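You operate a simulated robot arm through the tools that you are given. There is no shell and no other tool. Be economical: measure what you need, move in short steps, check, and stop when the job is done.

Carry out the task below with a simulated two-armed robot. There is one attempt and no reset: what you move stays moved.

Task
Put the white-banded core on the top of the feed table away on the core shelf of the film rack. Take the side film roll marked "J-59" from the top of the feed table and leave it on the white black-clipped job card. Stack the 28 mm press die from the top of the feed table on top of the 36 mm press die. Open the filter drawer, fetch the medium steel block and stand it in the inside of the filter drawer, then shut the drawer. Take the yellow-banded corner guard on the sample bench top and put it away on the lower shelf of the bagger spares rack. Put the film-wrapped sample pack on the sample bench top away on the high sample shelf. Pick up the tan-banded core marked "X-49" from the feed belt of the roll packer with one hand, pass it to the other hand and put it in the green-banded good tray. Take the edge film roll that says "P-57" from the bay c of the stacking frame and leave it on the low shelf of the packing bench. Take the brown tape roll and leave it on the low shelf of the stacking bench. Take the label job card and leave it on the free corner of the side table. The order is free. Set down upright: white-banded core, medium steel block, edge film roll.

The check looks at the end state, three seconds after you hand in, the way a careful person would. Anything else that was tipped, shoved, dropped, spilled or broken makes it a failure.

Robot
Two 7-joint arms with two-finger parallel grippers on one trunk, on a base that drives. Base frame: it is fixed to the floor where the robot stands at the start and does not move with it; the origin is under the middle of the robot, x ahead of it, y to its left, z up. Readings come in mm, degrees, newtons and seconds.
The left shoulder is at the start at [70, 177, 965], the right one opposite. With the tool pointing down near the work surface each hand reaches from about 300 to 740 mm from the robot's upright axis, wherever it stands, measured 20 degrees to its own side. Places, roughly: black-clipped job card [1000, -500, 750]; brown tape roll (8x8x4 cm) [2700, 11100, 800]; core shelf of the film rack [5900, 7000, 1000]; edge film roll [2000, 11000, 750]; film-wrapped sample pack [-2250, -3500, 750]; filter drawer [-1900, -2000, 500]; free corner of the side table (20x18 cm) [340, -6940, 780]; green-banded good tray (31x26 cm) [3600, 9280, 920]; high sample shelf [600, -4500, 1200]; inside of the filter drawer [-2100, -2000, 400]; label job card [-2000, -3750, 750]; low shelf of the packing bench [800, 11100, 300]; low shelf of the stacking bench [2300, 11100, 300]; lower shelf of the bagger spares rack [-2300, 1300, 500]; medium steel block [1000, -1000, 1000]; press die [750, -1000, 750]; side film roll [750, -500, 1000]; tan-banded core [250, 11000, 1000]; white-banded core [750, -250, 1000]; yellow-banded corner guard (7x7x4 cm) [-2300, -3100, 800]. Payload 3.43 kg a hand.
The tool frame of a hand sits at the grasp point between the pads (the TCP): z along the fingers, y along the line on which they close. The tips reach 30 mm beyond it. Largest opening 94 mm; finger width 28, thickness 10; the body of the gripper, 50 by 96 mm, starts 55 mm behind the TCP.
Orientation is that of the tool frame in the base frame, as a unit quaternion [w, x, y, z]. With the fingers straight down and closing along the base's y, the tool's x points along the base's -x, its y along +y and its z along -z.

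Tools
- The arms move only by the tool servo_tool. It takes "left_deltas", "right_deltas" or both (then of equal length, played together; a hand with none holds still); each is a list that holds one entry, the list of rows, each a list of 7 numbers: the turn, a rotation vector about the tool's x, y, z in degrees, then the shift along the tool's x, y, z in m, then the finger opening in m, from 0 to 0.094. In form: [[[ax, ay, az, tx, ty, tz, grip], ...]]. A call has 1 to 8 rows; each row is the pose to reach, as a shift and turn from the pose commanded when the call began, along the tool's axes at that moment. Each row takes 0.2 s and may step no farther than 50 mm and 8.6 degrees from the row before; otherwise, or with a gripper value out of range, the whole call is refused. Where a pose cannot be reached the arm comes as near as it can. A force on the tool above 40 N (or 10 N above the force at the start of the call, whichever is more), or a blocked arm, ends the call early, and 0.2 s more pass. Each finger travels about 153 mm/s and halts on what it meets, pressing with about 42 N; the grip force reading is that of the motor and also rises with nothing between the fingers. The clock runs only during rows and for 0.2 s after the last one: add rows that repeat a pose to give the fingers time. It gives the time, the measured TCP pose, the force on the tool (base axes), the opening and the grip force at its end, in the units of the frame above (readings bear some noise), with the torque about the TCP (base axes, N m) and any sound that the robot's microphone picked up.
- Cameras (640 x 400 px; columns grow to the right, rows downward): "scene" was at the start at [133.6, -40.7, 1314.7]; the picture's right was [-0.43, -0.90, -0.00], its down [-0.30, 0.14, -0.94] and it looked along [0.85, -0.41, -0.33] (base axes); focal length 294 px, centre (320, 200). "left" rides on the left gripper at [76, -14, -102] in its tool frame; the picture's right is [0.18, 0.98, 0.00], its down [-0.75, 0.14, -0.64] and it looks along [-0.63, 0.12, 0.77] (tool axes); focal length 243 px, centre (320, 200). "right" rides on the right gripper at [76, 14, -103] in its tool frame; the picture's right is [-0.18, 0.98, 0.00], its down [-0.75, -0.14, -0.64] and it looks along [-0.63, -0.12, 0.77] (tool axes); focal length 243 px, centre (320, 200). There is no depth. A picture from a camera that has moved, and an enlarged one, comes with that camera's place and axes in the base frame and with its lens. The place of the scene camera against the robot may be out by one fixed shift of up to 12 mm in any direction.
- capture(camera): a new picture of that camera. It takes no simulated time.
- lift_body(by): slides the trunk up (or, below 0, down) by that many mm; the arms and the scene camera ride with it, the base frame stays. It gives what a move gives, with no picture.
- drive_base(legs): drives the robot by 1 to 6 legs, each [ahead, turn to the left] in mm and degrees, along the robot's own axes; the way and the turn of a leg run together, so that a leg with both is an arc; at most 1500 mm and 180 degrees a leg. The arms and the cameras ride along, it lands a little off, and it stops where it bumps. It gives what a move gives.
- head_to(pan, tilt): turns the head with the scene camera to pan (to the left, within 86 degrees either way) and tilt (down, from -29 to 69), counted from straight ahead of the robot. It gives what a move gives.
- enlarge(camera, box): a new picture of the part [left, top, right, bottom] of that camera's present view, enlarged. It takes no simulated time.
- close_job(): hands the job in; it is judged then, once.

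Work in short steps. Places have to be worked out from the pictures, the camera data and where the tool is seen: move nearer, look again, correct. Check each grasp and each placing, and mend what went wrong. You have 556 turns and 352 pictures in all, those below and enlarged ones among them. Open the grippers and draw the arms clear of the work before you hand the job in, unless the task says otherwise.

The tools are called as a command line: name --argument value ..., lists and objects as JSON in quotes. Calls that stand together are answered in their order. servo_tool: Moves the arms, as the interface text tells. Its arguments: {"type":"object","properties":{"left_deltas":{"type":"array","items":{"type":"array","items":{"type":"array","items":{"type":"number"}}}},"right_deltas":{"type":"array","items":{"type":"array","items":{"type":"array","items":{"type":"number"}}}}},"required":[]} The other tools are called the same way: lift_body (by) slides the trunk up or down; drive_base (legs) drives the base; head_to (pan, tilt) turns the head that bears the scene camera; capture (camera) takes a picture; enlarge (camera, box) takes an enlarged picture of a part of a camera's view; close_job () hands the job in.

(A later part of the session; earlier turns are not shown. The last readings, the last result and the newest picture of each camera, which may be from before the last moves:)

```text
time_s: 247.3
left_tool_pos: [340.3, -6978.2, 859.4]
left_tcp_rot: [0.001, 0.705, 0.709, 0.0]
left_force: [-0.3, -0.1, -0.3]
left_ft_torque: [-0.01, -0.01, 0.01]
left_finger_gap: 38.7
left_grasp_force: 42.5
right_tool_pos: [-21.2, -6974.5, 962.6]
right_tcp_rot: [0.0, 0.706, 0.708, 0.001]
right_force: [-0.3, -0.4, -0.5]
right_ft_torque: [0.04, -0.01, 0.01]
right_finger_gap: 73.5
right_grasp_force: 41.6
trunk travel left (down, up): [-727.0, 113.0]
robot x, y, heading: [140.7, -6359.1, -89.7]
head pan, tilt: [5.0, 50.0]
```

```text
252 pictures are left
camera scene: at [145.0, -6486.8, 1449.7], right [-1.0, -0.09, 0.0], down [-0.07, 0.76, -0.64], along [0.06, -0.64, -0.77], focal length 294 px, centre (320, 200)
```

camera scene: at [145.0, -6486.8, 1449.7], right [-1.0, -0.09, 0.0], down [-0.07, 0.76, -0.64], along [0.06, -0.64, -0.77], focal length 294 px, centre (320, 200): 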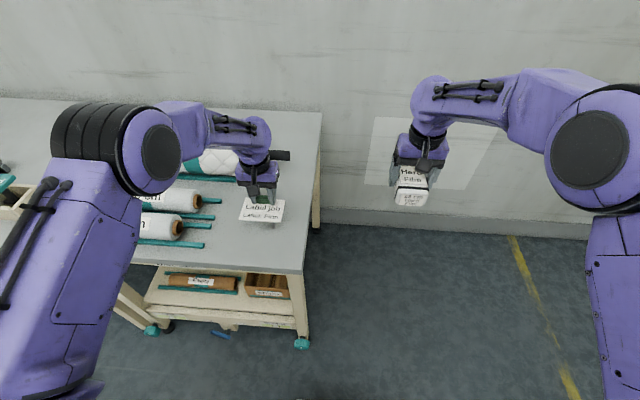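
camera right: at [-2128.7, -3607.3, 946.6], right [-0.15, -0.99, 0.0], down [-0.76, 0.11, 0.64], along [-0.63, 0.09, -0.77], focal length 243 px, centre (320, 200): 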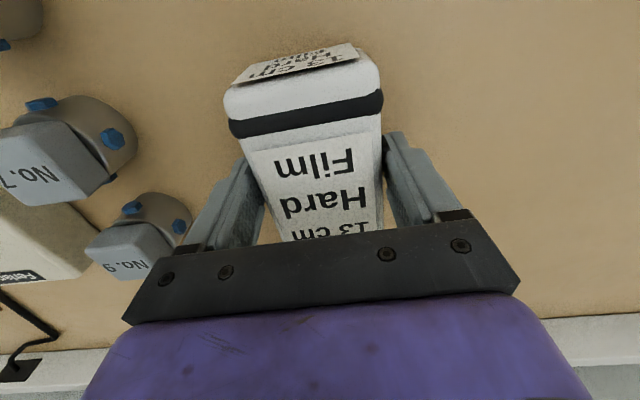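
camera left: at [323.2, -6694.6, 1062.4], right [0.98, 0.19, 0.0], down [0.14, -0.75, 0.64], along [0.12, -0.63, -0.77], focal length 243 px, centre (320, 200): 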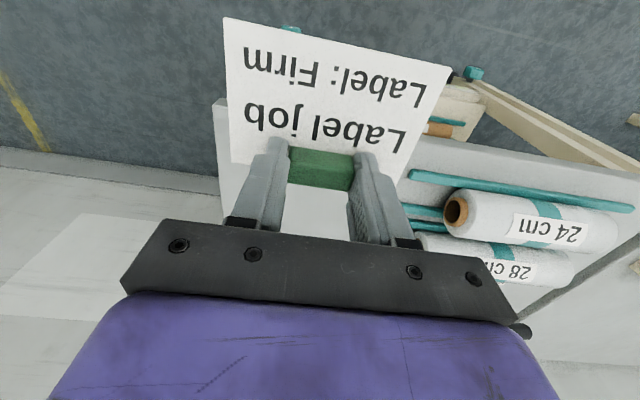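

Over the free corner. I lower 38 mm, then feel.

servo_tool --left_deltas '[[[0, 0, 0, -0.002, 0, 0.02, 0.03], [0, 0, 0, -0.002, 0, 0.038, 0.03], [0, 0, 0, -0.002, 0, 0.04, 0.03]]]'

enlarge --camera "scene" --box '[180, 150, 340, 290]'

```text
time_s: 248.1
left_tool_pos: [339.2, -6977.8, 821.0]
left_tcp_rot: [0.001, 0.706, 0.709, 0.0]
left_force: [0.8, -0.5, 0.7]
left_ft_torque: [0.01, -0.02, -0.01]
left_finger_gap: 38.8
left_grasp_force: 42.1
right_tool_pos: [-22.3, -6972.5, 964.5]
right_tcp_rot: [0.001, 0.706, 0.709, 0.0]
right_force: [-0.3, 0.6, -1.1]
right_ft_torque: [0.03, -0.02, -0.02]
right_finger_gap: 73.4
right_grasp_force: 42.0
trunk travel left (down, up): [-727.0, 113.0]
robot x, y, heading: [138.5, -6358.1, -90.0]
head pan, tilt: [5.0, 50.0]
```

```text
2.86 times, centred on (260, 220) of scene
camera zoom: at [144.4, -6485.1, 1449.8], right [-1.0, -0.09, 0.0], down [-0.07, 0.76, -0.64], along [0.06, -0.64, -0.77], focal length 838 px, centre (491, 143)
```

zoom: 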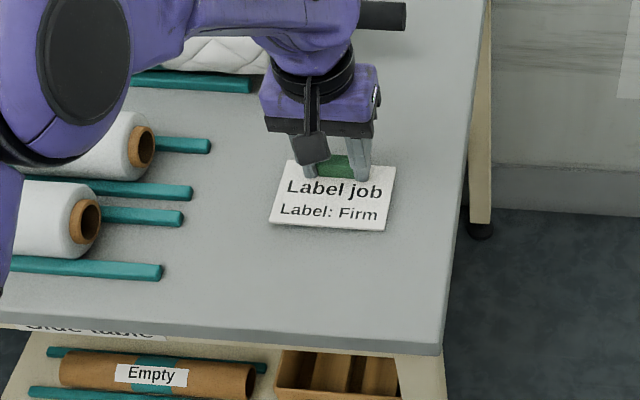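

Card is right over the zone's centre ([341,-6950]). I lower stepwise to contact.

servo_tool --left_deltas '[[[0, 0, 0, 0, 0, 0.005, 0.03], [0, 0, 0, 0, 0, 0.009, 0.03], [0, 0, 0, 0, 0, 0.012, 0.03]]]'

```text
time_s: 248.9
left_tool_pos: [339.8, -6977.9, 813.9]
left_tcp_rot: [0.004, 0.706, 0.709, -0.004]
left_force: [4.3, -4.6, 31.2]
left_ft_torque: [0.85, -0.02, -0.07]
left_finger_gap: 38.6
left_grasp_force: 41.8
right_tool_pos: [-22.2, -6969.6, 967.0]
right_tcp_rot: [0.002, 0.706, 0.708, 0.0]
right_force: [-0.3, -0.8, -1.5]
right_ft_torque: [0.01, 0.02, -0.01]
right_finger_gap: 73.8
right_grasp_force: 42.2
trunk travel left (down, up): [-727.0, 113.0]
robot x, y, heading: [139.1, -6359.2, -89.8]
head pan, tilt: [5.0, 50.0]
```

Contact. I back off ~3.5 mm, open and lift.

servo_tool --left_deltas '[[[0, 0, 0, 0, 0, -0.0035, 0.03], [0, 0, 0, 0, 0, -0.0035, 0.045], [0, 0, 0, 0, 0, -0.0035, 0.06], [0, 0, 0, 0, 0, -0.0035, 0.06], [0, 0, 0, 0, 0, -0.03, 0.06], [0, 0, 0, 0, 0, -0.07, 0.06], [0, 0, 0, 0, 0, -0.11, 0.06], [0, 0, 0, 0.03, 0, -0.15, 0.06]]]'

enlarge --camera "scene" --box '[180, 150, 340, 290]'

```text
time_s: 250.7
left_tool_pos: [342.4, -6942.5, 961.2]
left_tcp_rot: [0.002, 0.705, 0.709, -0.001]
left_force: [0.2, 0.6, 0.7]
left_ft_torque: [-0.04, 0.03, 0.01]
left_finger_gap: 59.9
left_grasp_force: 0.2
right_tool_pos: [-22.7, -6971.7, 966.4]
right_tcp_rot: [0.001, 0.706, 0.709, 0.0]
right_force: [-0.7, 1.2, -0.1]
right_ft_torque: [-0.07, -0.04, -0.01]
right_finger_gap: 73.4
right_grasp_force: 42.3
trunk travel left (down, up): [-727.0, 113.0]
robot x, y, heading: [135.5, -6361.2, -89.7]
head pan, tilt: [5.0, 50.0]
```

```text
2.86 times, centred on (260, 220) of scene
camera zoom: at [144.2, -6482.0, 1450.0], right [-1.0, -0.09, 0.0], down [-0.07, 0.76, -0.64], along [0.06, -0.64, -0.76], focal length 838 px, centre (491, 143)
```

zoom: 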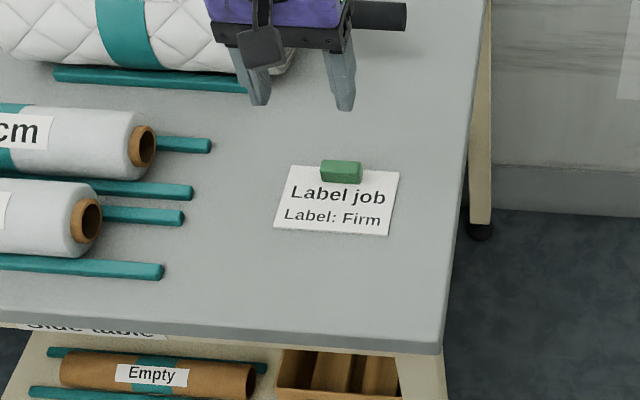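

Card placed in the corner. I pull the left hand back, retreat, and turn round toward the shelf (robot aiming for x≈305, heading 90°).

servo_tool --left_deltas '[[[0, 0, 0, 0.03, 0, 0, 0.06], [0, 0, 0, 0.06, 0.01, 0, 0.06], [0, 0, 0, 0.09, 0.02, 0, 0.06], [0, 0, 0, 0.12, 0.03, 0, 0.06], [0, 0, 0, 0.15, 0.04, 0, 0.06], [0, 0, 0, 0.18, 0.05, 0, 0.06]]]'

drive_base --legs '[[-450, 0], [0, 90], [170, 0], [0, 90]]'

lift_body --by 113

head_to --pan -15 --tilt 15

capture --camera "scene"

```text
time_s: 252.1
left_tool_pos: [389.6, -6767.3, 960.0]
left_tcp_rot: [0.0, 0.705, 0.709, -0.001]
left_force: [0.8, 0.0, 0.3]
left_ft_torque: [0.0, 0.03, 0.01]
left_finger_gap: 60.0
left_grasp_force: 0.2
right_tool_pos: [-22.4, -6973.4, 965.0]
right_tcp_rot: [0.001, 0.706, 0.708, 0.0]
right_force: [-0.3, 0.6, -1.2]
right_ft_torque: [0.01, -0.01, 0.02]
right_finger_gap: 73.4
right_grasp_force: 42.5
trunk travel left (down, up): [-727.0, 113.0]
robot x, y, heading: [137.2, -6358.1, -89.7]
head pan, tilt: [5.0, 50.0]
```

```text
time_s: 263.5
left_tool_pos: [56.2, -5494.9, 959.6]
left_tcp_rot: [-0.001, 0.708, -0.707, -0.001]
left_force: [0.3, 0.1, 0.0]
left_ft_torque: [-0.01, -0.02, -0.01]
left_finger_gap: 59.6
left_grasp_force: 0.1
right_tool_pos: [469.4, -5290.9, 963.9]
right_tcp_rot: [0.001, 0.707, -0.707, 0.0]
right_force: [-0.1, 0.0, -1.3]
right_ft_torque: [-0.04, 0.01, 0.01]
right_finger_gap: 73.5
right_grasp_force: 42.0
trunk travel left (down, up): [-727.0, 113.0]
robot x, y, heading: [308.8, -5904.4, 89.8]
head pan, tilt: [5.0, 50.0]
```

```text
time_s: 265.0
left_tool_pos: [56.3, -5494.1, 1072.8]
left_tcp_rot: [-0.001, 0.707, -0.707, -0.001]
left_force: [0.8, -0.3, -0.1]
left_ft_torque: [0.0, 0.04, 0.02]
left_finger_gap: 60.2
left_grasp_force: 0.0
right_tool_pos: [468.4, -5291.2, 1076.9]
right_tcp_rot: [-0.001, -0.707, 0.707, 0.001]
right_force: [0.0, -0.2, -0.5]
right_ft_torque: [-0.01, -0.01, -0.02]
right_finger_gap: 73.3
right_grasp_force: 41.5
trunk travel left (down, up): [-840.0, 0.0]
robot x, y, heading: [308.1, -5908.7, 89.6]
head pan, tilt: [5.0, 50.0]
```

```text
time_s: 266.0
left_tool_pos: [55.9, -5493.9, 1072.5]
left_tcp_rot: [0.0, 0.708, -0.706, -0.001]
left_force: [0.6, 0.2, 0.3]
left_ft_torque: [0.03, 0.0, -0.01]
left_finger_gap: 59.8
left_grasp_force: 0.2
right_tool_pos: [469.0, -5291.1, 1077.1]
right_tcp_rot: [0.0, 0.707, -0.707, 0.0]
right_force: [-0.2, 0.0, -0.5]
right_ft_torque: [0.0, -0.01, 0.01]
right_finger_gap: 73.4
right_grasp_force: 41.8
trunk travel left (down, up): [-840.0, 0.0]
robot x, y, heading: [303.2, -5905.2, 89.8]
head pan, tilt: [-15.0, 15.0]
```

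```text
249 pictures are left
camera scene: at [330.4, -5765.2, 1616.4], right [0.97, -0.26, 0.0], down [-0.07, -0.25, -0.97], along [0.25, 0.93, -0.26], focal length 294 px, centre (320, 200)
```

scene: 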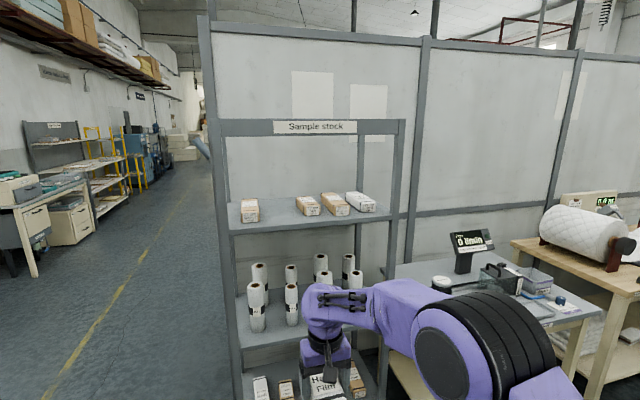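

Now I see the shelf front ("Sample stock"). Zoom to locate the gap.

enlarge --camera "scene" --box '[200, 110, 420, 250]'

```text
2.86 times, centred on (310, 180) of scene
camera zoom: at [330.4, -5765.2, 1616.4], right [0.97, -0.26, 0.0], down [-0.07, -0.25, -0.97], along [0.25, 0.93, -0.26], focal length 838 px, centre (349, 257)
```

zoom: 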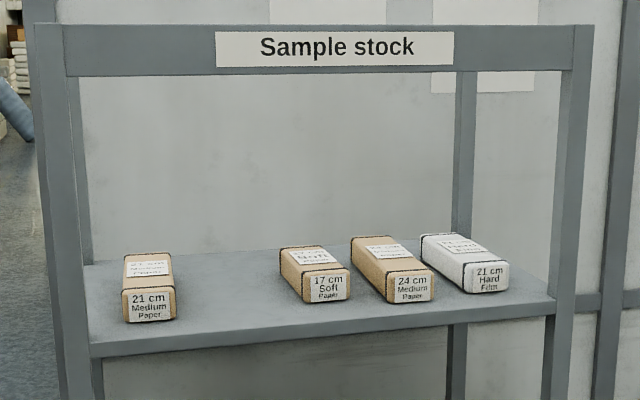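

Shelf top z≈1243; the gap between first and second pack runs x≈387–555, so I aim at x≈474, y≈-4612. First I raise the right hand to z≈1340.

servo_tool --right_deltas '[[[0, 0, 0, 0, 0, -0.04, 0.04], [0, 0, 0, 0, 0, -0.08, 0.04], [0, 0, 0, 0, 0, -0.12, 0.04], [0, 0, 0, 0, 0, -0.16, 0.04], [0, 0, 0, 0, 0, -0.2, 0.04], [0, 0, 0, 0, 0, -0.235, 0.04], [0, 0, 0, 0, 0, -0.265, 0.04]]]'

```text
time_s: 267.6
left_tool_pos: [57.2, -5494.6, 1073.8]
left_tcp_rot: [0.0, 0.708, -0.706, 0.0]
left_force: [-0.5, -0.4, -0.3]
left_ft_torque: [-0.01, 0.03, -0.03]
left_finger_gap: 59.9
left_grasp_force: 0.1
right_tool_pos: [468.9, -5290.6, 1341.8]
right_tcp_rot: [0.0, -0.707, 0.707, 0.001]
right_force: [0.2, 0.6, 0.4]
right_ft_torque: [-0.02, 0.0, 0.0]
right_finger_gap: 73.7
right_grasp_force: 41.9
trunk travel left (down, up): [-840.0, 0.0]
robot x, y, heading: [309.1, -5907.0, 90.3]
head pan, tilt: [-15.0, 15.0]
```

Now drive 560 mm ahead and look.

drive_base --legs '[[560, 0]]'

capture --camera "scene"

capture --camera "right"

```text
time_s: 270.8
left_tool_pos: [61.4, -4957.9, 1086.3]
left_tcp_rot: [-0.009, 0.707, -0.707, -0.011]
left_force: [0.5, 0.5, 0.2]
left_ft_torque: [-0.05, 0.01, 0.04]
left_finger_gap: 60.1
left_grasp_force: 0.0
right_tool_pos: [473.7, -4769.1, 1339.6]
right_tcp_rot: [0.001, 0.71, -0.704, 0.004]
right_force: [0.2, 0.2, -0.7]
right_ft_torque: [0.0, 0.05, 0.04]
right_finger_gap: 73.5
right_grasp_force: 41.6
trunk travel left (down, up): [-840.0, 0.0]
robot x, y, heading: [307.9, -5342.0, 89.7]
head pan, tilt: [-15.0, 15.0]
```

```text
247 pictures are left
camera scene: at [336.8, -5260.5, 1622.4], right [0.96, -0.26, -0.01], down [-0.07, -0.21, -0.97], along [0.25, 0.94, -0.22], focal length 294 px, centre (320, 200)
```

scene: 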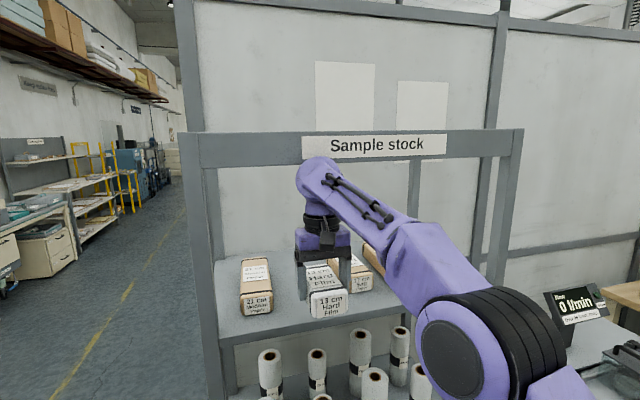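

```text
246 pictures are left
camera right: at [459.0, -4845.4, 1443.0], right [-0.98, 0.18, 0.0], down [0.13, 0.76, 0.64], along [0.12, 0.63, -0.77], focal length 243 px, centre (320, 200)
```

right: 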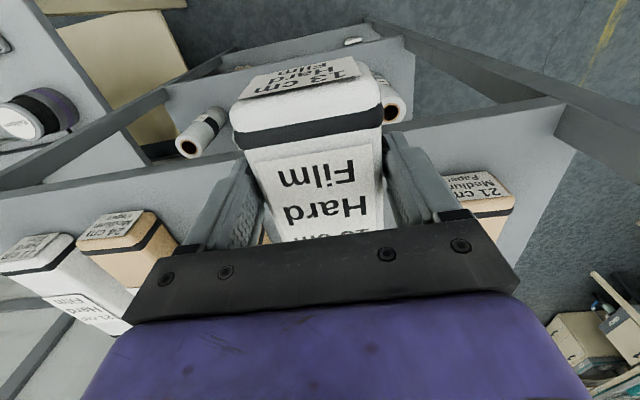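

The wrist top would be close under the "Sample stock" beam (z≈1571), so I lower to z≈1302 before entering.

servo_tool --right_deltas '[[[0, 0, 0, 0, 0, 0.02, 0.04], [0, 0, 0, 0, 0, 0.038, 0.04], [0, 0, 0, 0, 0, 0.038, 0.04]]]'

capture --camera "scene"

```text
time_s: 271.7
left_tool_pos: [59.2, -4963.5, 1081.9]
left_tcp_rot: [-0.012, 0.707, -0.707, -0.014]
left_force: [0.0, -1.1, 1.0]
left_ft_torque: [0.08, 0.0, -0.01]
left_finger_gap: 60.1
left_grasp_force: 0.1
right_tool_pos: [470.8, -4768.4, 1309.5]
right_tcp_rot: [-0.007, 0.709, -0.706, -0.004]
right_force: [0.3, -2.1, 1.9]
right_ft_torque: [0.09, 0.02, 0.06]
right_finger_gap: 73.3
right_grasp_force: 42.0
trunk travel left (down, up): [-840.0, 0.0]
robot x, y, heading: [308.1, -5340.4, 89.9]
head pan, tilt: [-15.0, 15.0]
stopped in row 3 (right hand): the arm was blocked; the commanded pose is now the measured one
```

```text
245 pictures are left
camera scene: at [332.9, -5228.0, 1618.8], right [0.96, -0.26, -0.01], down [-0.07, -0.23, -0.97], along [0.25, 0.94, -0.24], focal length 294 px, centre (320, 200)
```

scene: 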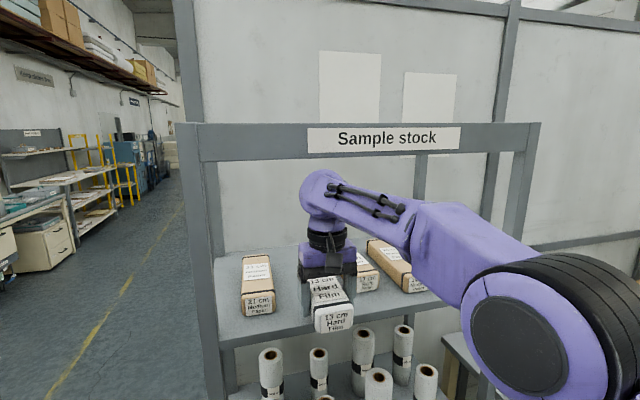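

There seems to be sway of the raised trunk after driving. I hold for a second to let it settle and re-read.

servo_tool --right_deltas '[[[0, 0, 0, 0, 0, 0, 0.04], [0, 0, 0, 0, 0, 0, 0.04], [0, 0, 0, 0, 0, 0, 0.04], [0, 0, 0, 0, 0, 0, 0.04], [0, 0, 0, 0, 0, 0, 0.04], [0, 0, 0, 0, 0, 0, 0.04]]]'

capture --camera "right"

```text
time_s: 273.1
left_tool_pos: [57.9, -4941.9, 1073.8]
left_tcp_rot: [-0.006, 0.707, -0.707, -0.005]
left_force: [0.8, -0.2, -0.2]
left_ft_torque: [0.02, -0.02, -0.03]
left_finger_gap: 59.9
left_grasp_force: 0.1
right_tool_pos: [470.1, -4744.9, 1295.3]
right_tcp_rot: [0.0, 0.709, -0.705, 0.005]
right_force: [-0.5, -0.9, 0.1]
right_ft_torque: [0.04, -0.03, 0.03]
right_finger_gap: 73.3
right_grasp_force: 41.8
trunk travel left (down, up): [-840.0, 0.0]
robot x, y, heading: [309.3, -5342.7, 89.7]
head pan, tilt: [-15.0, 15.0]
```

```text
244 pictures are left
camera right: at [454.9, -4819.8, 1398.6], right [-0.98, 0.18, -0.01], down [0.13, 0.76, 0.64], along [0.12, 0.62, -0.77], focal length 243 px, centre (320, 200)
```

right: 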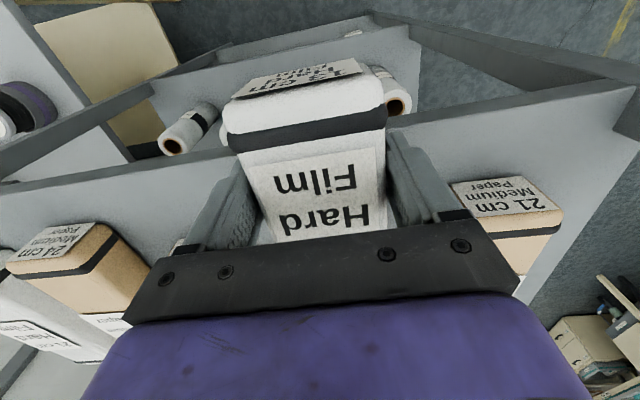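

Settled now: TCP [470,-4745,1295]. I rise 8 mm and extend the arm ~105 mm slowly into the gap.

servo_tool --right_deltas '[[[0, 0, 0, 0, 0, -0.008, 0.04], [0, 0, 0, -0.02, 0, -0.008, 0.04], [0, 0, 0, -0.04, 0, -0.008, 0.04], [0, 0, 0, -0.06, 0, -0.008, 0.04], [0, 0, 0, -0.08, 0, -0.008, 0.04], [0, 0, 0, -0.1, 0, -0.008, 0.04], [0, 0, 0, -0.105, 0, -0.008, 0.04], [0, 0, 0, -0.105, 0, -0.008, 0.04]]]'

capture --camera "scene"

capture --camera "right"

```text
time_s: 274.9
left_tool_pos: [57.9, -4938.2, 1072.5]
left_tcp_rot: [0.004, -0.707, 0.707, 0.004]
left_force: [-0.3, -0.8, -0.3]
left_ft_torque: [0.0, 0.0, 0.01]
left_finger_gap: 59.8
left_grasp_force: 0.0
right_tool_pos: [469.6, -4699.6, 1301.3]
right_tcp_rot: [0.002, 0.709, -0.705, 0.007]
right_force: [-0.1, 0.0, -0.8]
right_ft_torque: [0.02, 0.0, -0.03]
right_finger_gap: 73.4
right_grasp_force: 42.2
right hand out of reach, approached as far as the arm can: row 4, 5, 6, 7, 8
trunk travel left (down, up): [-840.0, 0.0]
robot x, y, heading: [306.5, -5340.8, 89.7]
head pan, tilt: [-15.0, 15.0]
```

```text
243 pictures are left
camera scene: at [332.0, -5201.4, 1616.5], right [0.96, -0.26, 0.0], down [-0.07, -0.25, -0.97], along [0.25, 0.93, -0.26], focal length 294 px, centre (320, 200)
```

scene: 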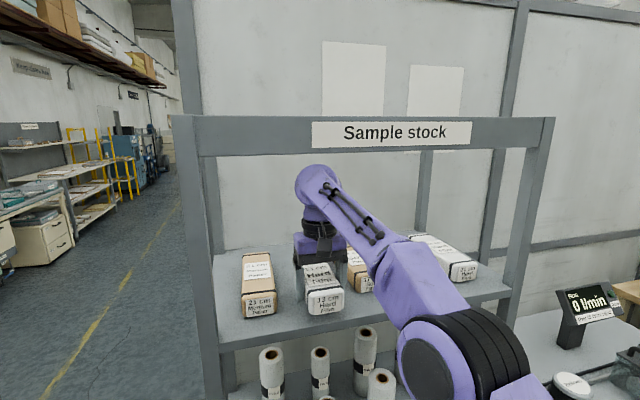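

```text
242 pictures are left
camera right: at [454.9, -4775.7, 1404.4], right [-0.98, 0.18, -0.01], down [0.13, 0.76, 0.63], along [0.12, 0.62, -0.77], focal length 243 px, centre (320, 200)
```

right: 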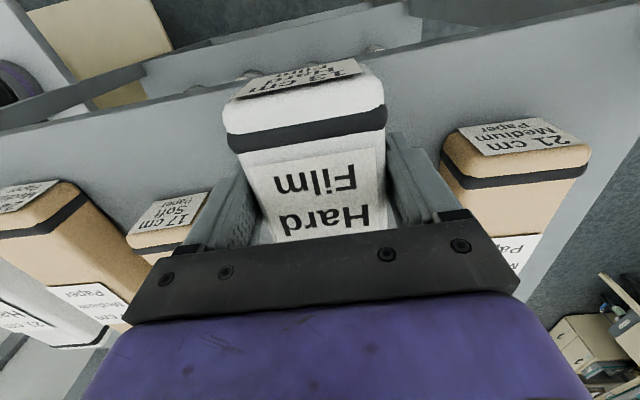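

Reach ends ~50 mm short, so I creep the base forward 2×25 mm, then wait to settle.

drive_base --legs '[[25, 0], [25, 0]]'

servo_tool --right_deltas '[[[0, 0, 0, 0, 0, 0, 0.04], [0, 0, 0, 0, 0, 0, 0.04], [0, 0, 0, 0, 0, 0, 0.04], [0, 0, 0, 0, 0, 0, 0.04], [0, 0, 0, 0, 0, 0, 0.04], [0, 0, 0, 0, 0, 0, 0.04], [0, 0, 0, 0, 0, 0, 0.04]]]'

capture --camera "right"

```text
time_s: 276.1
left_tool_pos: [58.7, -4891.2, 1074.1]
left_tcp_rot: [0.006, -0.707, 0.708, 0.006]
left_force: [-0.4, -0.3, -0.3]
left_ft_torque: [0.06, 0.01, 0.03]
left_finger_gap: 60.1
left_grasp_force: 0.1
right_tool_pos: [469.4, -4654.3, 1304.6]
right_tcp_rot: [0.0, 0.709, -0.705, 0.004]
right_force: [-0.1, -0.1, -0.5]
right_ft_torque: [0.0, -0.03, 0.01]
right_finger_gap: 73.4
right_grasp_force: 42.4
trunk travel left (down, up): [-840.0, 0.0]
robot x, y, heading: [307.9, -5290.6, 89.7]
head pan, tilt: [-15.0, 15.0]
```

```text
time_s: 277.7
left_tool_pos: [57.9, -4886.2, 1072.8]
left_tcp_rot: [0.005, -0.707, 0.707, 0.005]
left_force: [0.3, -0.3, -0.3]
left_ft_torque: [0.0, 0.03, -0.01]
left_finger_gap: 60.0
left_grasp_force: 0.0
right_tool_pos: [469.8, -4649.7, 1300.4]
right_tcp_rot: [0.002, 0.709, -0.705, 0.006]
right_force: [0.7, 0.8, -0.6]
right_ft_torque: [0.02, -0.01, 0.01]
right_finger_gap: 73.5
right_grasp_force: 42.1
trunk travel left (down, up): [-840.0, 0.0]
robot x, y, heading: [309.9, -5290.6, 89.4]
head pan, tilt: [-15.0, 15.0]
```

```text
241 pictures are left
camera right: at [454.8, -4724.0, 1404.1], right [-0.98, 0.18, -0.01], down [0.13, 0.76, 0.63], along [0.12, 0.62, -0.77], focal length 243 px, centre (320, 200)
```

right: 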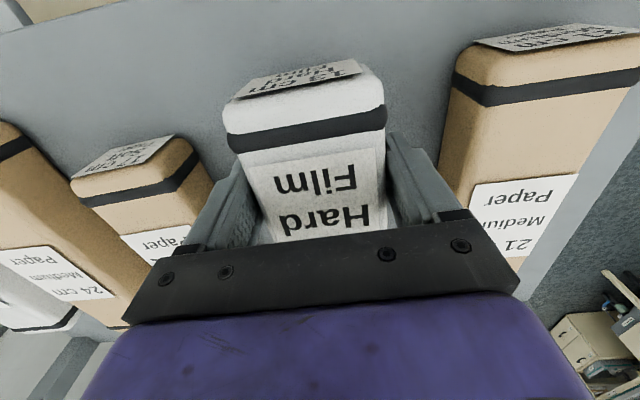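

Between the neighbours with good margins. I lower stepwise.

servo_tool --right_deltas '[[[0, 0, 0, 0, 0, 0.005, 0.04], [0, 0, 0, 0, 0, 0.01, 0.04], [0, 0, 0, 0, 0, 0.013, 0.04], [0, 0, 0, 0, 0, 0.013, 0.04]]]'

```text
time_s: 278.7
left_tool_pos: [58.9, -4887.9, 1072.4]
left_tcp_rot: [0.005, -0.707, 0.707, 0.004]
left_force: [0.9, -0.2, 0.8]
left_ft_torque: [0.02, 0.0, 0.02]
left_finger_gap: 60.1
left_grasp_force: 0.0
right_tool_pos: [469.4, -4649.3, 1288.8]
right_tcp_rot: [0.003, 0.71, -0.705, 0.006]
right_force: [0.2, 1.4, -0.9]
right_ft_torque: [0.0, -0.02, -0.01]
right_finger_gap: 73.4
right_grasp_force: 42.2
trunk travel left (down, up): [-840.0, 0.0]
robot x, y, heading: [309.8, -5290.0, 89.8]
head pan, tilt: [-15.0, 15.0]
```

servo_tool --right_deltas '[[[0, 0, 0, 0, 0, 0.003, 0.04], [0, 0, 0, 0, 0, 0.006, 0.04], [0, 0, 0, 0, 0, 0.006, 0.04]]]'

```text
time_s: 279.5
left_tool_pos: [59.2, -4887.8, 1072.2]
left_tcp_rot: [-0.005, 0.708, -0.707, -0.004]
left_force: [-0.5, 0.9, -0.3]
left_ft_torque: [-0.01, -0.04, 0.01]
left_finger_gap: 59.9
left_grasp_force: 0.0
right_tool_pos: [470.7, -4649.4, 1282.4]
right_tcp_rot: [0.003, 0.709, -0.705, 0.006]
right_force: [-0.3, 0.0, -0.6]
right_ft_torque: [-0.01, -0.02, 0.02]
right_finger_gap: 73.8
right_grasp_force: 41.9
trunk travel left (down, up): [-840.0, 0.0]
robot x, y, heading: [310.7, -5290.1, 90.0]
head pan, tilt: [-15.0, 15.0]
```

No contact yet; a few more millimetres.

servo_tool --right_deltas '[[[0, 0, 0, 0, 0, 0.003, 0.04], [0, 0, 0, 0, 0, 0.006, 0.04], [0, 0, 0, 0, 0, 0.009, 0.04], [0, 0, 0, 0, 0, 0.009, 0.04]]]'

enlarge --camera "scene" --box '[230, 220, 400, 340]'

```text
time_s: 280.5
left_tool_pos: [57.2, -4888.3, 1073.0]
left_tcp_rot: [-0.005, 0.707, -0.707, -0.005]
left_force: [-0.4, 1.0, 0.1]
left_ft_torque: [-0.01, 0.02, 0.02]
left_finger_gap: 60.2
left_grasp_force: 0.1
right_tool_pos: [469.5, -4651.3, 1275.5]
right_tcp_rot: [0.001, 0.709, -0.705, 0.006]
right_force: [1.6, 5.9, 20.4]
right_ft_torque: [-0.87, 0.06, 0.01]
right_finger_gap: 73.7
right_grasp_force: 41.9
trunk travel left (down, up): [-840.0, 0.0]
robot x, y, heading: [307.5, -5291.7, 89.4]
head pan, tilt: [-15.0, 15.0]
```

```text
3.33 times, centred on (315, 280) of scene
camera zoom: at [331.6, -5152.0, 1616.9], right [0.97, -0.26, 0.0], down [-0.07, -0.25, -0.97], along [0.25, 0.93, -0.26], focal length 978 px, centre (337, -67)
```

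zoom: 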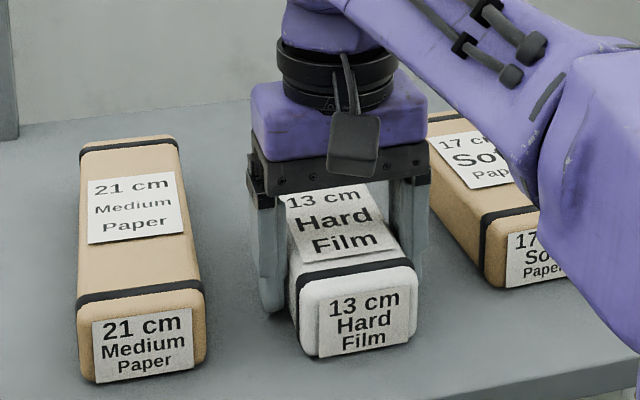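

Contact. I relax 3 mm, open fully, lift ~48 mm and withdraw.

servo_tool --right_deltas '[[[0, 0, 0, 0, 0, -0.003, 0.04], [0, 0, 0, 0, 0, -0.003, 0.08], [0, 0, 0, 0, 0, -0.003, 0.09], [0, 0, 0, 0, 0, -0.003, 0.09], [0, 0, 0, 0, 0, -0.02, 0.09], [0, 0, 0, 0, 0, -0.04, 0.09], [0, 0, 0, 0.01, 0, -0.05, 0.09], [0, 0, 0, 0.04, 0, -0.055, 0.09]]]'

capture --camera "scene"

```text
time_s: 282.3
left_tool_pos: [57.8, -4888.4, 1074.0]
left_tcp_rot: [0.005, -0.707, 0.707, 0.005]
left_force: [0.4, 0.0, 0.6]
left_ft_torque: [0.01, -0.01, 0.01]
left_finger_gap: 60.1
left_grasp_force: 0.1
right_tool_pos: [466.5, -4669.6, 1339.8]
right_tcp_rot: [0.002, 0.71, -0.704, 0.007]
right_force: [-1.1, -0.1, 0.0]
right_ft_torque: [0.0, 0.0, -0.02]
right_finger_gap: 89.9
right_grasp_force: 0.0
right hand out of reach, approached as far as the arm can: row 6, 8
trunk travel left (down, up): [-840.0, 0.0]
robot x, y, heading: [308.7, -5289.5, 89.9]
head pan, tilt: [-15.0, 15.0]
```

```text
239 pictures are left
camera scene: at [331.6, -5151.8, 1616.6], right [0.97, -0.26, 0.0], down [-0.07, -0.25, -0.97], along [0.25, 0.93, -0.26], focal length 294 px, centre (320, 200)
```

scene: 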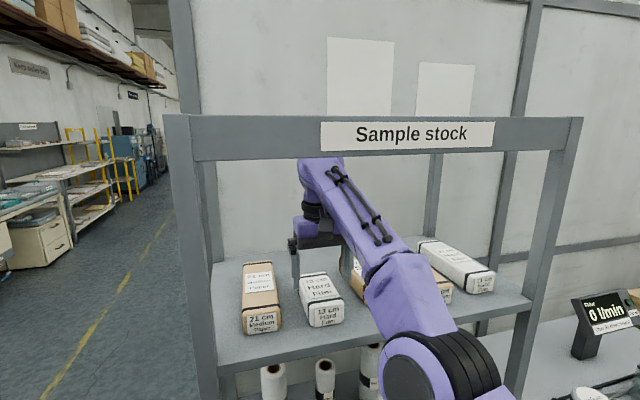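

Pack stands well in the gap. To leave under the beam, I re-centre, lower to z≈1303 (fingers straddling the pack with clearance) and withdraw straight back.

servo_tool --right_deltas '[[[0, 0, 0, 0, -0.003, 0, 0.094], [0, 0, 0, 0, -0.003, 0.02, 0.094], [0, 0, 0, 0, -0.003, 0.036, 0.094], [0, 0, 0, 0.03, -0.003, 0.036, 0.094], [0, 0, 0, 0.06, -0.003, 0.036, 0.094], [0, 0, 0, 0.1, -0.003, 0.036, 0.094]]]'

capture --camera "right"

```text
time_s: 283.7
left_tool_pos: [58.5, -4888.0, 1072.2]
left_tcp_rot: [0.003, -0.707, 0.707, 0.004]
left_force: [-0.4, -0.4, 0.2]
left_ft_torque: [0.01, -0.02, 0.0]
left_finger_gap: 60.1
left_grasp_force: 0.1
right_tool_pos: [457.2, -4665.6, 1332.2]
right_tcp_rot: [0.002, 0.709, -0.705, 0.008]
right_force: [0.3, -0.1, -0.4]
right_ft_torque: [-0.01, 0.0, 0.02]
right_finger_gap: 94.0
right_grasp_force: 0.1
right hand out of reach, approached as far as the arm can: row 2, 3, 4, 5, 6
trunk travel left (down, up): [-840.0, 0.0]
robot x, y, heading: [308.1, -5288.8, 89.7]
head pan, tilt: [-15.0, 15.0]
```

```text
238 pictures are left
camera right: at [442.9, -4739.8, 1435.5], right [-0.98, 0.18, -0.01], down [0.13, 0.76, 0.63], along [0.12, 0.62, -0.77], focal length 243 px, centre (320, 200)
```

right: 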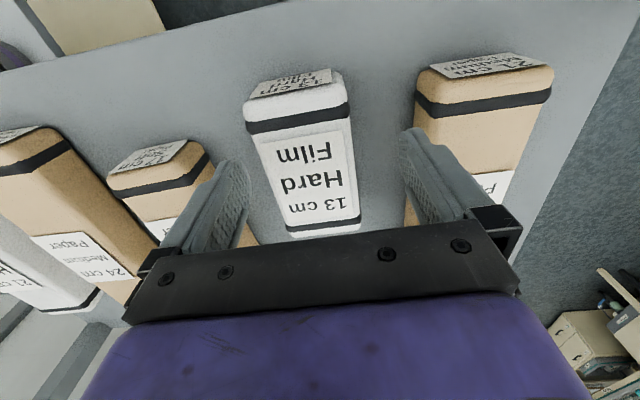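

The arm binds at this stretch, and slid 12 mm sideways. I shift back +12 mm in x here, and will lower by the trunk and withdraw by the base instead.

servo_tool --right_deltas '[[[0, 0, 0, 0, -0.006, 0, 0.094], [0, 0, 0, 0, -0.013, 0, 0.094], [0, 0, 0, 0, -0.013, 0, 0.094]]]'

capture --camera "right"

```text
time_s: 284.5
left_tool_pos: [57.8, -4888.2, 1071.5]
left_tcp_rot: [-0.005, 0.707, -0.707, -0.004]
left_force: [1.4, 0.1, 1.2]
left_ft_torque: [-0.03, -0.02, 0.02]
left_finger_gap: 60.1
left_grasp_force: 0.0
right_tool_pos: [472.5, -4663.7, 1334.3]
right_tcp_rot: [0.002, 0.709, -0.705, 0.008]
right_force: [0.7, 0.7, -0.9]
right_ft_torque: [-0.01, 0.01, 0.0]
right_finger_gap: 93.8
right_grasp_force: 0.1
trunk travel left (down, up): [-840.0, 0.0]
robot x, y, heading: [308.4, -5289.3, 90.0]
head pan, tilt: [-15.0, 15.0]
```

```text
237 pictures are left
camera right: at [456.8, -4738.5, 1437.1], right [-0.98, 0.18, -0.01], down [0.13, 0.76, 0.63], along [0.12, 0.62, -0.77], focal length 243 px, centre (320, 200)
```

right: 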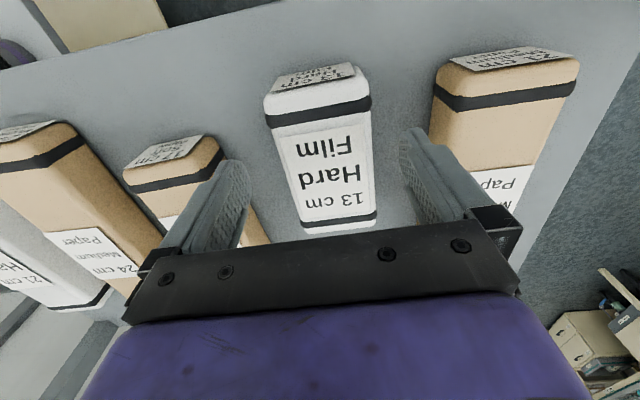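

Centred again. I lower the trunk 32 mm and then drive straight back 300 mm.

lift_body --by -32

capture --camera "right"

```text
time_s: 285.3
left_tool_pos: [58.1, -4888.1, 1039.7]
left_tcp_rot: [-0.004, 0.707, -0.707, -0.004]
left_force: [-0.4, 0.6, -0.2]
left_ft_torque: [-0.02, 0.02, -0.06]
left_finger_gap: 60.1
left_grasp_force: 0.1
right_tool_pos: [471.7, -4662.4, 1302.0]
right_tcp_rot: [0.002, 0.709, -0.705, 0.008]
right_force: [-0.4, 0.4, 0.0]
right_ft_torque: [0.01, 0.04, -0.03]
right_finger_gap: 94.2
right_grasp_force: 0.0
trunk travel left (down, up): [-808.0, 32.0]
robot x, y, heading: [307.7, -5290.6, 89.6]
head pan, tilt: [-15.0, 15.0]
```

```text
236 pictures are left
camera right: at [456.7, -4738.8, 1405.1], right [-0.98, 0.18, -0.01], down [0.13, 0.76, 0.63], along [0.12, 0.62, -0.77], focal length 243 px, centre (320, 200)
```

right: 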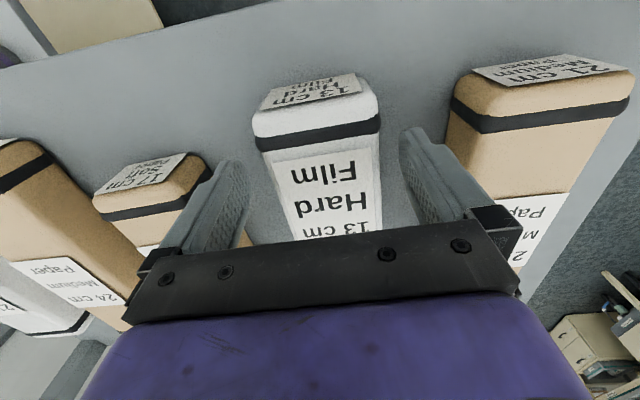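

Centred with clearance. To limit sway I back out in short 25 mm legs.

drive_base --legs '[[-25, 0], [-25, 0], [-25, 0], [-25, 0], [-25, 0], [-25, 0]]'

capture --camera "right"

```text
time_s: 288.1
left_tool_pos: [58.0, -5033.4, 1039.2]
left_tcp_rot: [-0.003, 0.708, -0.707, -0.002]
left_force: [0.0, 0.7, -0.5]
left_ft_torque: [-0.04, 0.0, -0.02]
left_finger_gap: 59.9
left_grasp_force: 0.1
right_tool_pos: [471.3, -4807.2, 1299.8]
right_tcp_rot: [0.004, 0.71, -0.705, 0.009]
right_force: [-1.2, 1.2, -0.6]
right_ft_torque: [-0.02, 0.0, 0.04]
right_finger_gap: 94.1
right_grasp_force: 0.1
trunk travel left (down, up): [-808.0, 32.0]
robot x, y, heading: [306.8, -5440.6, 90.1]
head pan, tilt: [-15.0, 15.0]
```

```text
235 pictures are left
camera right: at [456.0, -4882.5, 1402.5], right [-0.98, 0.18, -0.01], down [0.13, 0.77, 0.63], along [0.12, 0.62, -0.78], focal length 243 px, centre (320, 200)
```

right: 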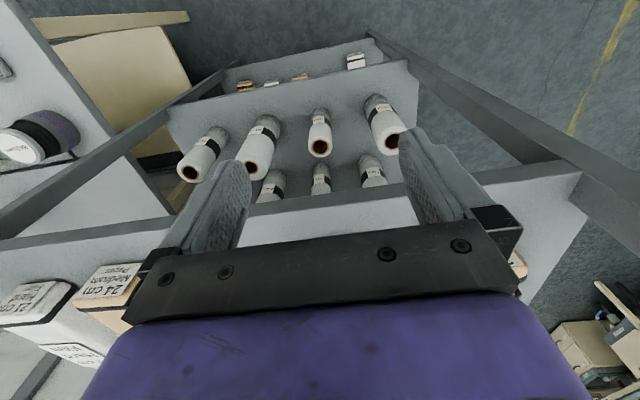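

Hand is out and all is in place. I back off more, bring the right arm into a compact posture, and lower the trunk.

drive_base --legs '[[-350, 0]]'

servo_tool --right_deltas '[[[0, 5, 0, 0.02, 0, 0.03, 0.094], [0, 10, 0, 0.05, 0, 0.06, 0.094], [0, 15, 0, 0.08, 0, 0.09, 0.094], [0, 20, 0, 0.11, 0, 0.12, 0.094], [0, 20, 0, 0.14, 0, 0.15, 0.094], [0, 20, 0, 0.17, 0, 0.18, 0.094], [0, 20, 0, 0.2, 0, 0.2, 0.094], [0, 20, 0, 0.23, 0, 0.2, 0.094]]]'

servo_tool --right_deltas '[[[0, -5, 0, 0, 0, 0, 0.094], [0, -10, 0, 0, 0, 0, 0.094], [0, -15, 0, 0, 0, 0, 0.094], [0, -20, 0, 0, 0, 0, 0.094]]]'

capture --camera "scene"

```text
time_s: 290.4
left_tool_pos: [58.2, -5379.1, 1039.8]
left_tcp_rot: [0.003, -0.706, 0.708, 0.004]
left_force: [0.0, 0.6, 0.0]
left_ft_torque: [-0.04, 0.03, 0.02]
left_finger_gap: 59.9
left_grasp_force: 0.0
right_tool_pos: [471.9, -5156.4, 1300.3]
right_tcp_rot: [0.003, 0.709, -0.705, 0.008]
right_force: [0.6, 0.5, -0.1]
right_ft_torque: [0.01, 0.01, 0.03]
right_finger_gap: 94.0
right_grasp_force: 0.0
trunk travel left (down, up): [-808.0, 32.0]
robot x, y, heading: [305.9, -5786.5, 89.7]
head pan, tilt: [-15.0, 15.0]
```

```text
time_s: 292.2
left_tool_pos: [57.8, -5380.7, 1040.2]
left_tcp_rot: [0.004, -0.706, 0.708, 0.004]
left_force: [0.4, 0.0, 0.3]
left_ft_torque: [-0.01, -0.02, 0.03]
left_finger_gap: 59.8
left_grasp_force: 0.0
right_tool_pos: [472.3, -5391.1, 1103.5]
right_tcp_rot: [0.125, 0.696, -0.695, 0.13]
right_force: [0.5, -0.7, 0.4]
right_ft_torque: [0.01, 0.0, 0.0]
right_finger_gap: 94.2
right_grasp_force: 0.0
right hand out of reach, approached as far as the arm can: row 1, 2
trunk travel left (down, up): [-808.0, 32.0]
robot x, y, heading: [304.3, -5782.2, 89.8]
head pan, tilt: [-15.0, 15.0]
```

```text
time_s: 293.2
left_tool_pos: [57.5, -5380.1, 1039.9]
left_tcp_rot: [0.004, -0.706, 0.708, 0.005]
left_force: [0.4, -0.5, 0.2]
left_ft_torque: [0.04, -0.01, -0.02]
left_finger_gap: 59.9
left_grasp_force: 0.1
right_tool_pos: [473.0, -5390.1, 1104.5]
right_tcp_rot: [0.002, 0.708, -0.706, 0.006]
right_force: [0.5, 0.8, -1.3]
right_ft_torque: [-0.03, 0.0, -0.03]
right_finger_gap: 94.1
right_grasp_force: 0.2
trunk travel left (down, up): [-808.0, 32.0]
robot x, y, heading: [307.0, -5779.9, 89.7]
head pan, tilt: [-15.0, 15.0]
```

```text
234 pictures are left
camera scene: at [330.8, -5644.0, 1584.5], right [0.96, -0.26, 0.0], down [-0.07, -0.25, -0.97], along [0.25, 0.93, -0.26], focal length 294 px, centre (320, 200)
```

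scene: 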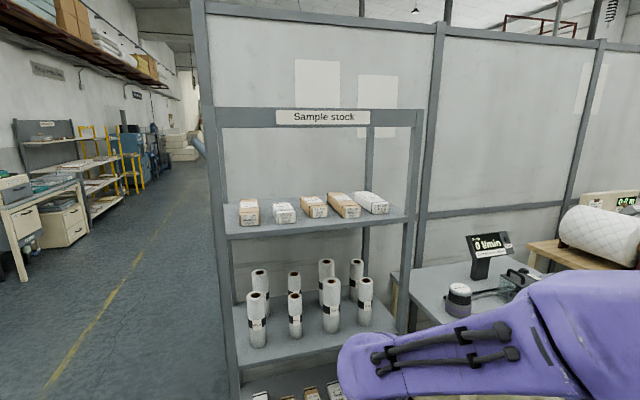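

All good there. Next: the yellow-banded guard. I lower the trunk a little and drive back to the sample bench's right part.

lift_body --by -130

drive_base --legs '[[0, 90], [1400, 0], [0, -90], [1300, 0], [1330, 0]]'

drive_base --legs '[[0, 90], [400, 0]]'

head_to --pan 0 --tilt 35

capture --camera "scene"

```text
time_s: 294.8
left_tool_pos: [58.7, -5379.9, 909.9]
left_tcp_rot: [0.004, -0.707, 0.707, 0.004]
left_force: [-0.2, 0.0, -0.5]
left_ft_torque: [0.0, -0.03, -0.01]
left_finger_gap: 60.1
left_grasp_force: 0.0
right_tool_pos: [472.6, -5389.6, 975.0]
right_tcp_rot: [0.003, 0.708, -0.706, 0.008]
right_force: [0.0, 0.5, 0.3]
right_ft_torque: [-0.03, -0.03, -0.01]
right_finger_gap: 94.0
right_grasp_force: 0.0
trunk travel left (down, up): [-678.0, 162.0]
robot x, y, heading: [308.6, -5784.2, 89.8]
head pan, tilt: [-15.0, 15.0]
```

```text
time_s: 321.8
left_tool_pos: [-1256.7, -2725.2, 909.8]
left_tcp_rot: [0.004, -0.698, 0.716, 0.004]
left_force: [-0.4, -0.3, 0.0]
left_ft_torque: [-0.02, -0.02, -0.04]
left_finger_gap: 60.0
left_grasp_force: 0.0
right_tool_pos: [-841.9, -2744.6, 975.3]
right_tcp_rot: [-0.003, -0.701, 0.713, -0.009]
right_force: [0.5, -0.8, 0.3]
right_ft_torque: [0.0, -0.02, 0.0]
right_finger_gap: 94.0
right_grasp_force: 0.0
trunk travel left (down, up): [-678.0, 162.0]
robot x, y, heading: [-1016.5, -3134.9, 88.2]
head pan, tilt: [-15.0, 15.0]
```

```text
time_s: 328.1
left_tool_pos: [-1816.2, -3386.8, 910.1]
left_tcp_rot: [-0.001, 1.0, 0.002, -0.006]
left_force: [0.4, 1.2, 1.5]
left_ft_torque: [0.01, -0.02, 0.0]
left_finger_gap: 60.1
left_grasp_force: 0.0
right_tool_pos: [-1809.5, -2971.6, 974.9]
right_tcp_rot: [-0.004, 1.0, 0.004, 0.007]
right_force: [-0.7, 0.3, 0.7]
right_ft_torque: [0.0, 0.01, -0.02]
right_finger_gap: 94.1
right_grasp_force: 0.0
trunk travel left (down, up): [-678.0, 162.0]
robot x, y, heading: [-1416.6, -3135.9, -180.1]
head pan, tilt: [-15.0, 15.0]
```

```text
time_s: 329.0
left_tool_pos: [-1816.9, -3386.8, 910.7]
left_tcp_rot: [0.0, 1.0, 0.002, -0.006]
left_force: [-0.2, 0.0, 1.2]
left_ft_torque: [0.02, 0.01, 0.0]
left_finger_gap: 60.0
left_grasp_force: 0.0
right_tool_pos: [-1810.8, -2971.1, 975.7]
right_tcp_rot: [-0.003, 1.0, 0.004, 0.007]
right_force: [-0.5, -0.4, 0.2]
right_ft_torque: [0.05, 0.02, -0.02]
right_finger_gap: 94.0
right_grasp_force: 0.0
trunk travel left (down, up): [-678.0, 162.0]
robot x, y, heading: [-1414.6, -3136.3, -179.9]
head pan, tilt: [0.0, 35.0]
```

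```text
233 pictures are left
camera scene: at [-1554.2, -3135.7, 1422.6], right [0.0, 1.0, 0.0], down [0.57, 0.0, -0.82], along [-0.82, 0.0, -0.57], focal length 294 px, centre (320, 200)
```

scene: 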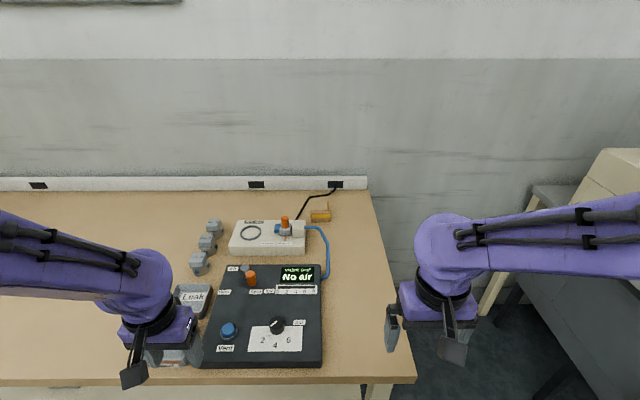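

enlarge --camera "scene" --box '[280, 175, 380, 240]'

```text
6.15 times, centred on (330, 208) of scene
camera zoom: at [-1554.2, -3135.7, 1422.6], right [0.0, 1.0, 0.0], down [0.57, 0.0, -0.82], along [-0.82, 0.0, -0.57], focal length 1806 px, centre (258, 154)
```

zoom: 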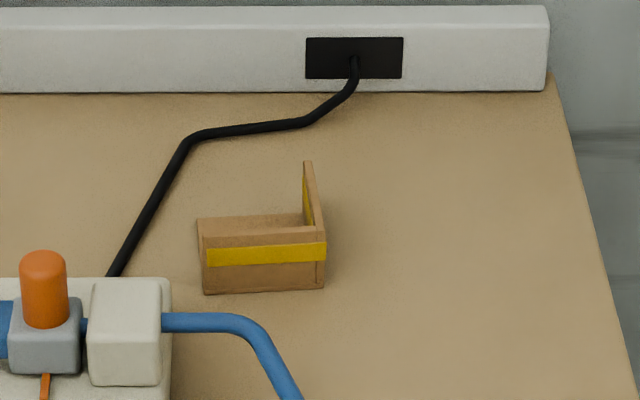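

The guard is an L of two upright walls; its right wall (x −2314…−2380, y≈−3102) is good to pinch. It's far, so I reposition to y≈-3270, x≈-1545 and will tilt the right hand forward.

drive_base --legs '[[0, 90], [135, 0], [0, -90], [130, 0]]'

servo_tool --right_deltas '[[[0, 0, 0, -0.045, 0, 0, 0.06], [0, 0, 0, -0.09, 0, 0, 0.06], [0, 0, 0, -0.135, 0, 0, 0.06], [0, 0, 0, -0.18, 0, 0, 0.06], [0, 0, 0, -0.22, 0, 0, 0.06]]]'

capture --camera "right"

```text
time_s: 338.8
left_tool_pos: [-1938.5, -3536.5, 909.6]
left_tcp_rot: [0.0, 1.0, 0.016, -0.007]
left_force: [0.6, 0.7, -0.5]
left_ft_torque: [-0.02, 0.04, 0.01]
left_finger_gap: 60.1
left_grasp_force: 0.0
right_tool_pos: [-1941.6, -3120.2, 974.2]
right_tcp_rot: [-0.003, 1.0, 0.02, 0.007]
right_force: [0.2, 0.2, 0.2]
right_ft_torque: [-0.01, 0.0, 0.01]
right_finger_gap: 94.2
right_grasp_force: 0.0
trunk travel left (down, up): [-678.0, 162.0]
robot x, y, heading: [-1543.5, -3270.4, -178.2]
head pan, tilt: [0.0, 35.0]
```

```text
time_s: 340.0
left_tool_pos: [-1938.9, -3536.6, 909.3]
left_tcp_rot: [0.0, 1.0, 0.017, -0.005]
left_force: [-0.1, 0.1, -1.0]
left_ft_torque: [0.02, -0.05, 0.0]
left_finger_gap: 60.2
left_grasp_force: 0.0
right_tool_pos: [-2162.8, -3127.6, 971.7]
right_tcp_rot: [-0.003, 1.0, 0.02, 0.009]
right_force: [-0.7, 0.4, 0.2]
right_ft_torque: [0.01, -0.01, 0.01]
right_finger_gap: 59.8
right_grasp_force: 0.1
trunk travel left (down, up): [-678.0, 162.0]
robot x, y, heading: [-1541.9, -3276.0, -178.1]
head pan, tilt: [0.0, 35.0]
```

```text
231 pictures are left
camera right: at [-2088.3, -3140.2, 1075.3], right [-0.14, -0.99, -0.01], down [-0.77, 0.11, 0.63], along [-0.62, 0.1, -0.78], focal length 243 px, centre (320, 200)
```

right: 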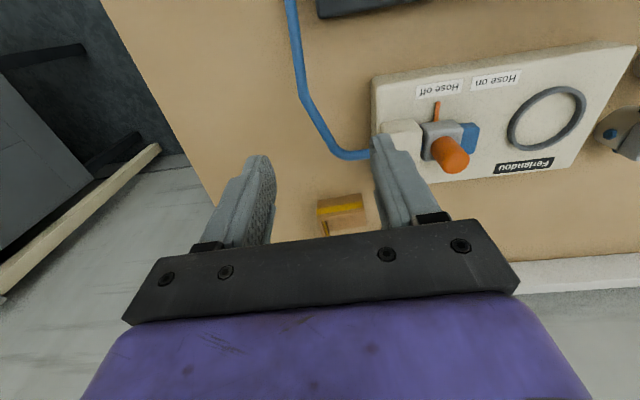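

I tilt the hand 25° forward and come nearer for a close look.

servo_tool --right_deltas '[[[0, -5, 0, -0.021, -0.005, 0.009, 0.06], [0, -10, 0, -0.042, -0.01, 0.018, 0.06], [0, -15, 0, -0.063, -0.015, 0.027, 0.06], [0, -20, 0, -0.084, -0.02, 0.036, 0.06], [0, -25, 0, -0.105, -0.026, 0.045, 0.06], [0, -25, 0, -0.105, -0.026, 0.045, 0.06]]]'

capture --camera "right"

enlarge --camera "scene" --box '[300, 150, 480, 300]'

```text
time_s: 341.4
left_tool_pos: [-1938.7, -3535.1, 910.0]
left_tcp_rot: [0.0, 1.0, 0.016, -0.006]
left_force: [0.0, 0.1, 1.3]
left_ft_torque: [0.0, 0.03, 0.0]
left_finger_gap: 59.8
left_grasp_force: 0.1
right_tool_pos: [-2267.9, -3107.4, 927.5]
right_tcp_rot: [0.001, 0.978, 0.02, -0.21]
right_force: [-0.3, -0.3, -0.7]
right_ft_torque: [0.02, -0.01, -0.01]
right_finger_gap: 59.8
right_grasp_force: 0.0
trunk travel left (down, up): [-678.0, 162.0]
robot x, y, heading: [-1545.5, -3271.8, -178.2]
head pan, tilt: [0.0, 35.0]
```

```text
230 pictures are left
camera right: at [-2156.7, -3118.2, 989.2], right [-0.13, -0.99, 0.07], down [-0.43, 0.12, 0.9], along [-0.89, 0.09, -0.44], focal length 243 px, centre (320, 200)
```

right: 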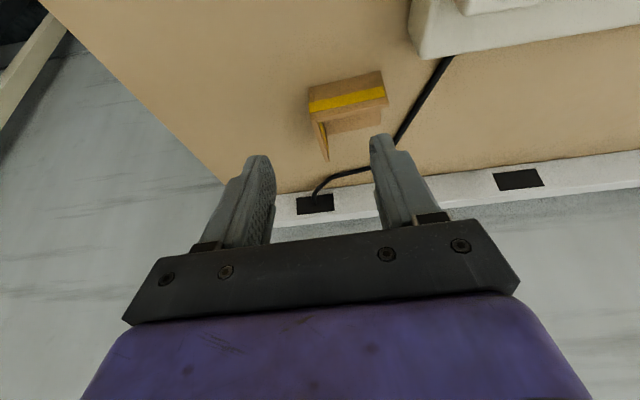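

```text
2.67 times, centred on (390, 225) of scene
camera zoom: at [-1682.3, -3277.3, 1422.5], right [-0.03, 1.0, 0.0], down [0.57, 0.02, -0.82], along [-0.82, -0.03, -0.57], focal length 782 px, centre (133, 133)
```

zoom: 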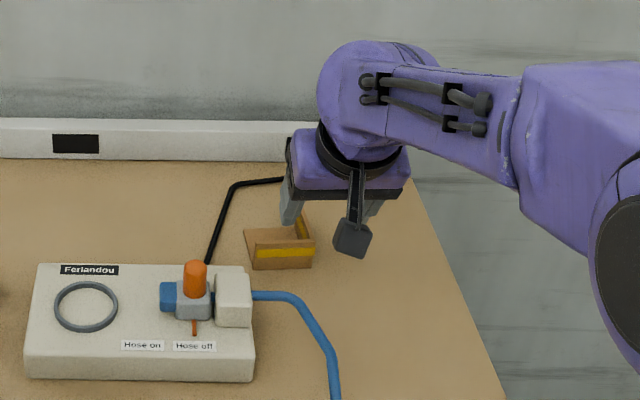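

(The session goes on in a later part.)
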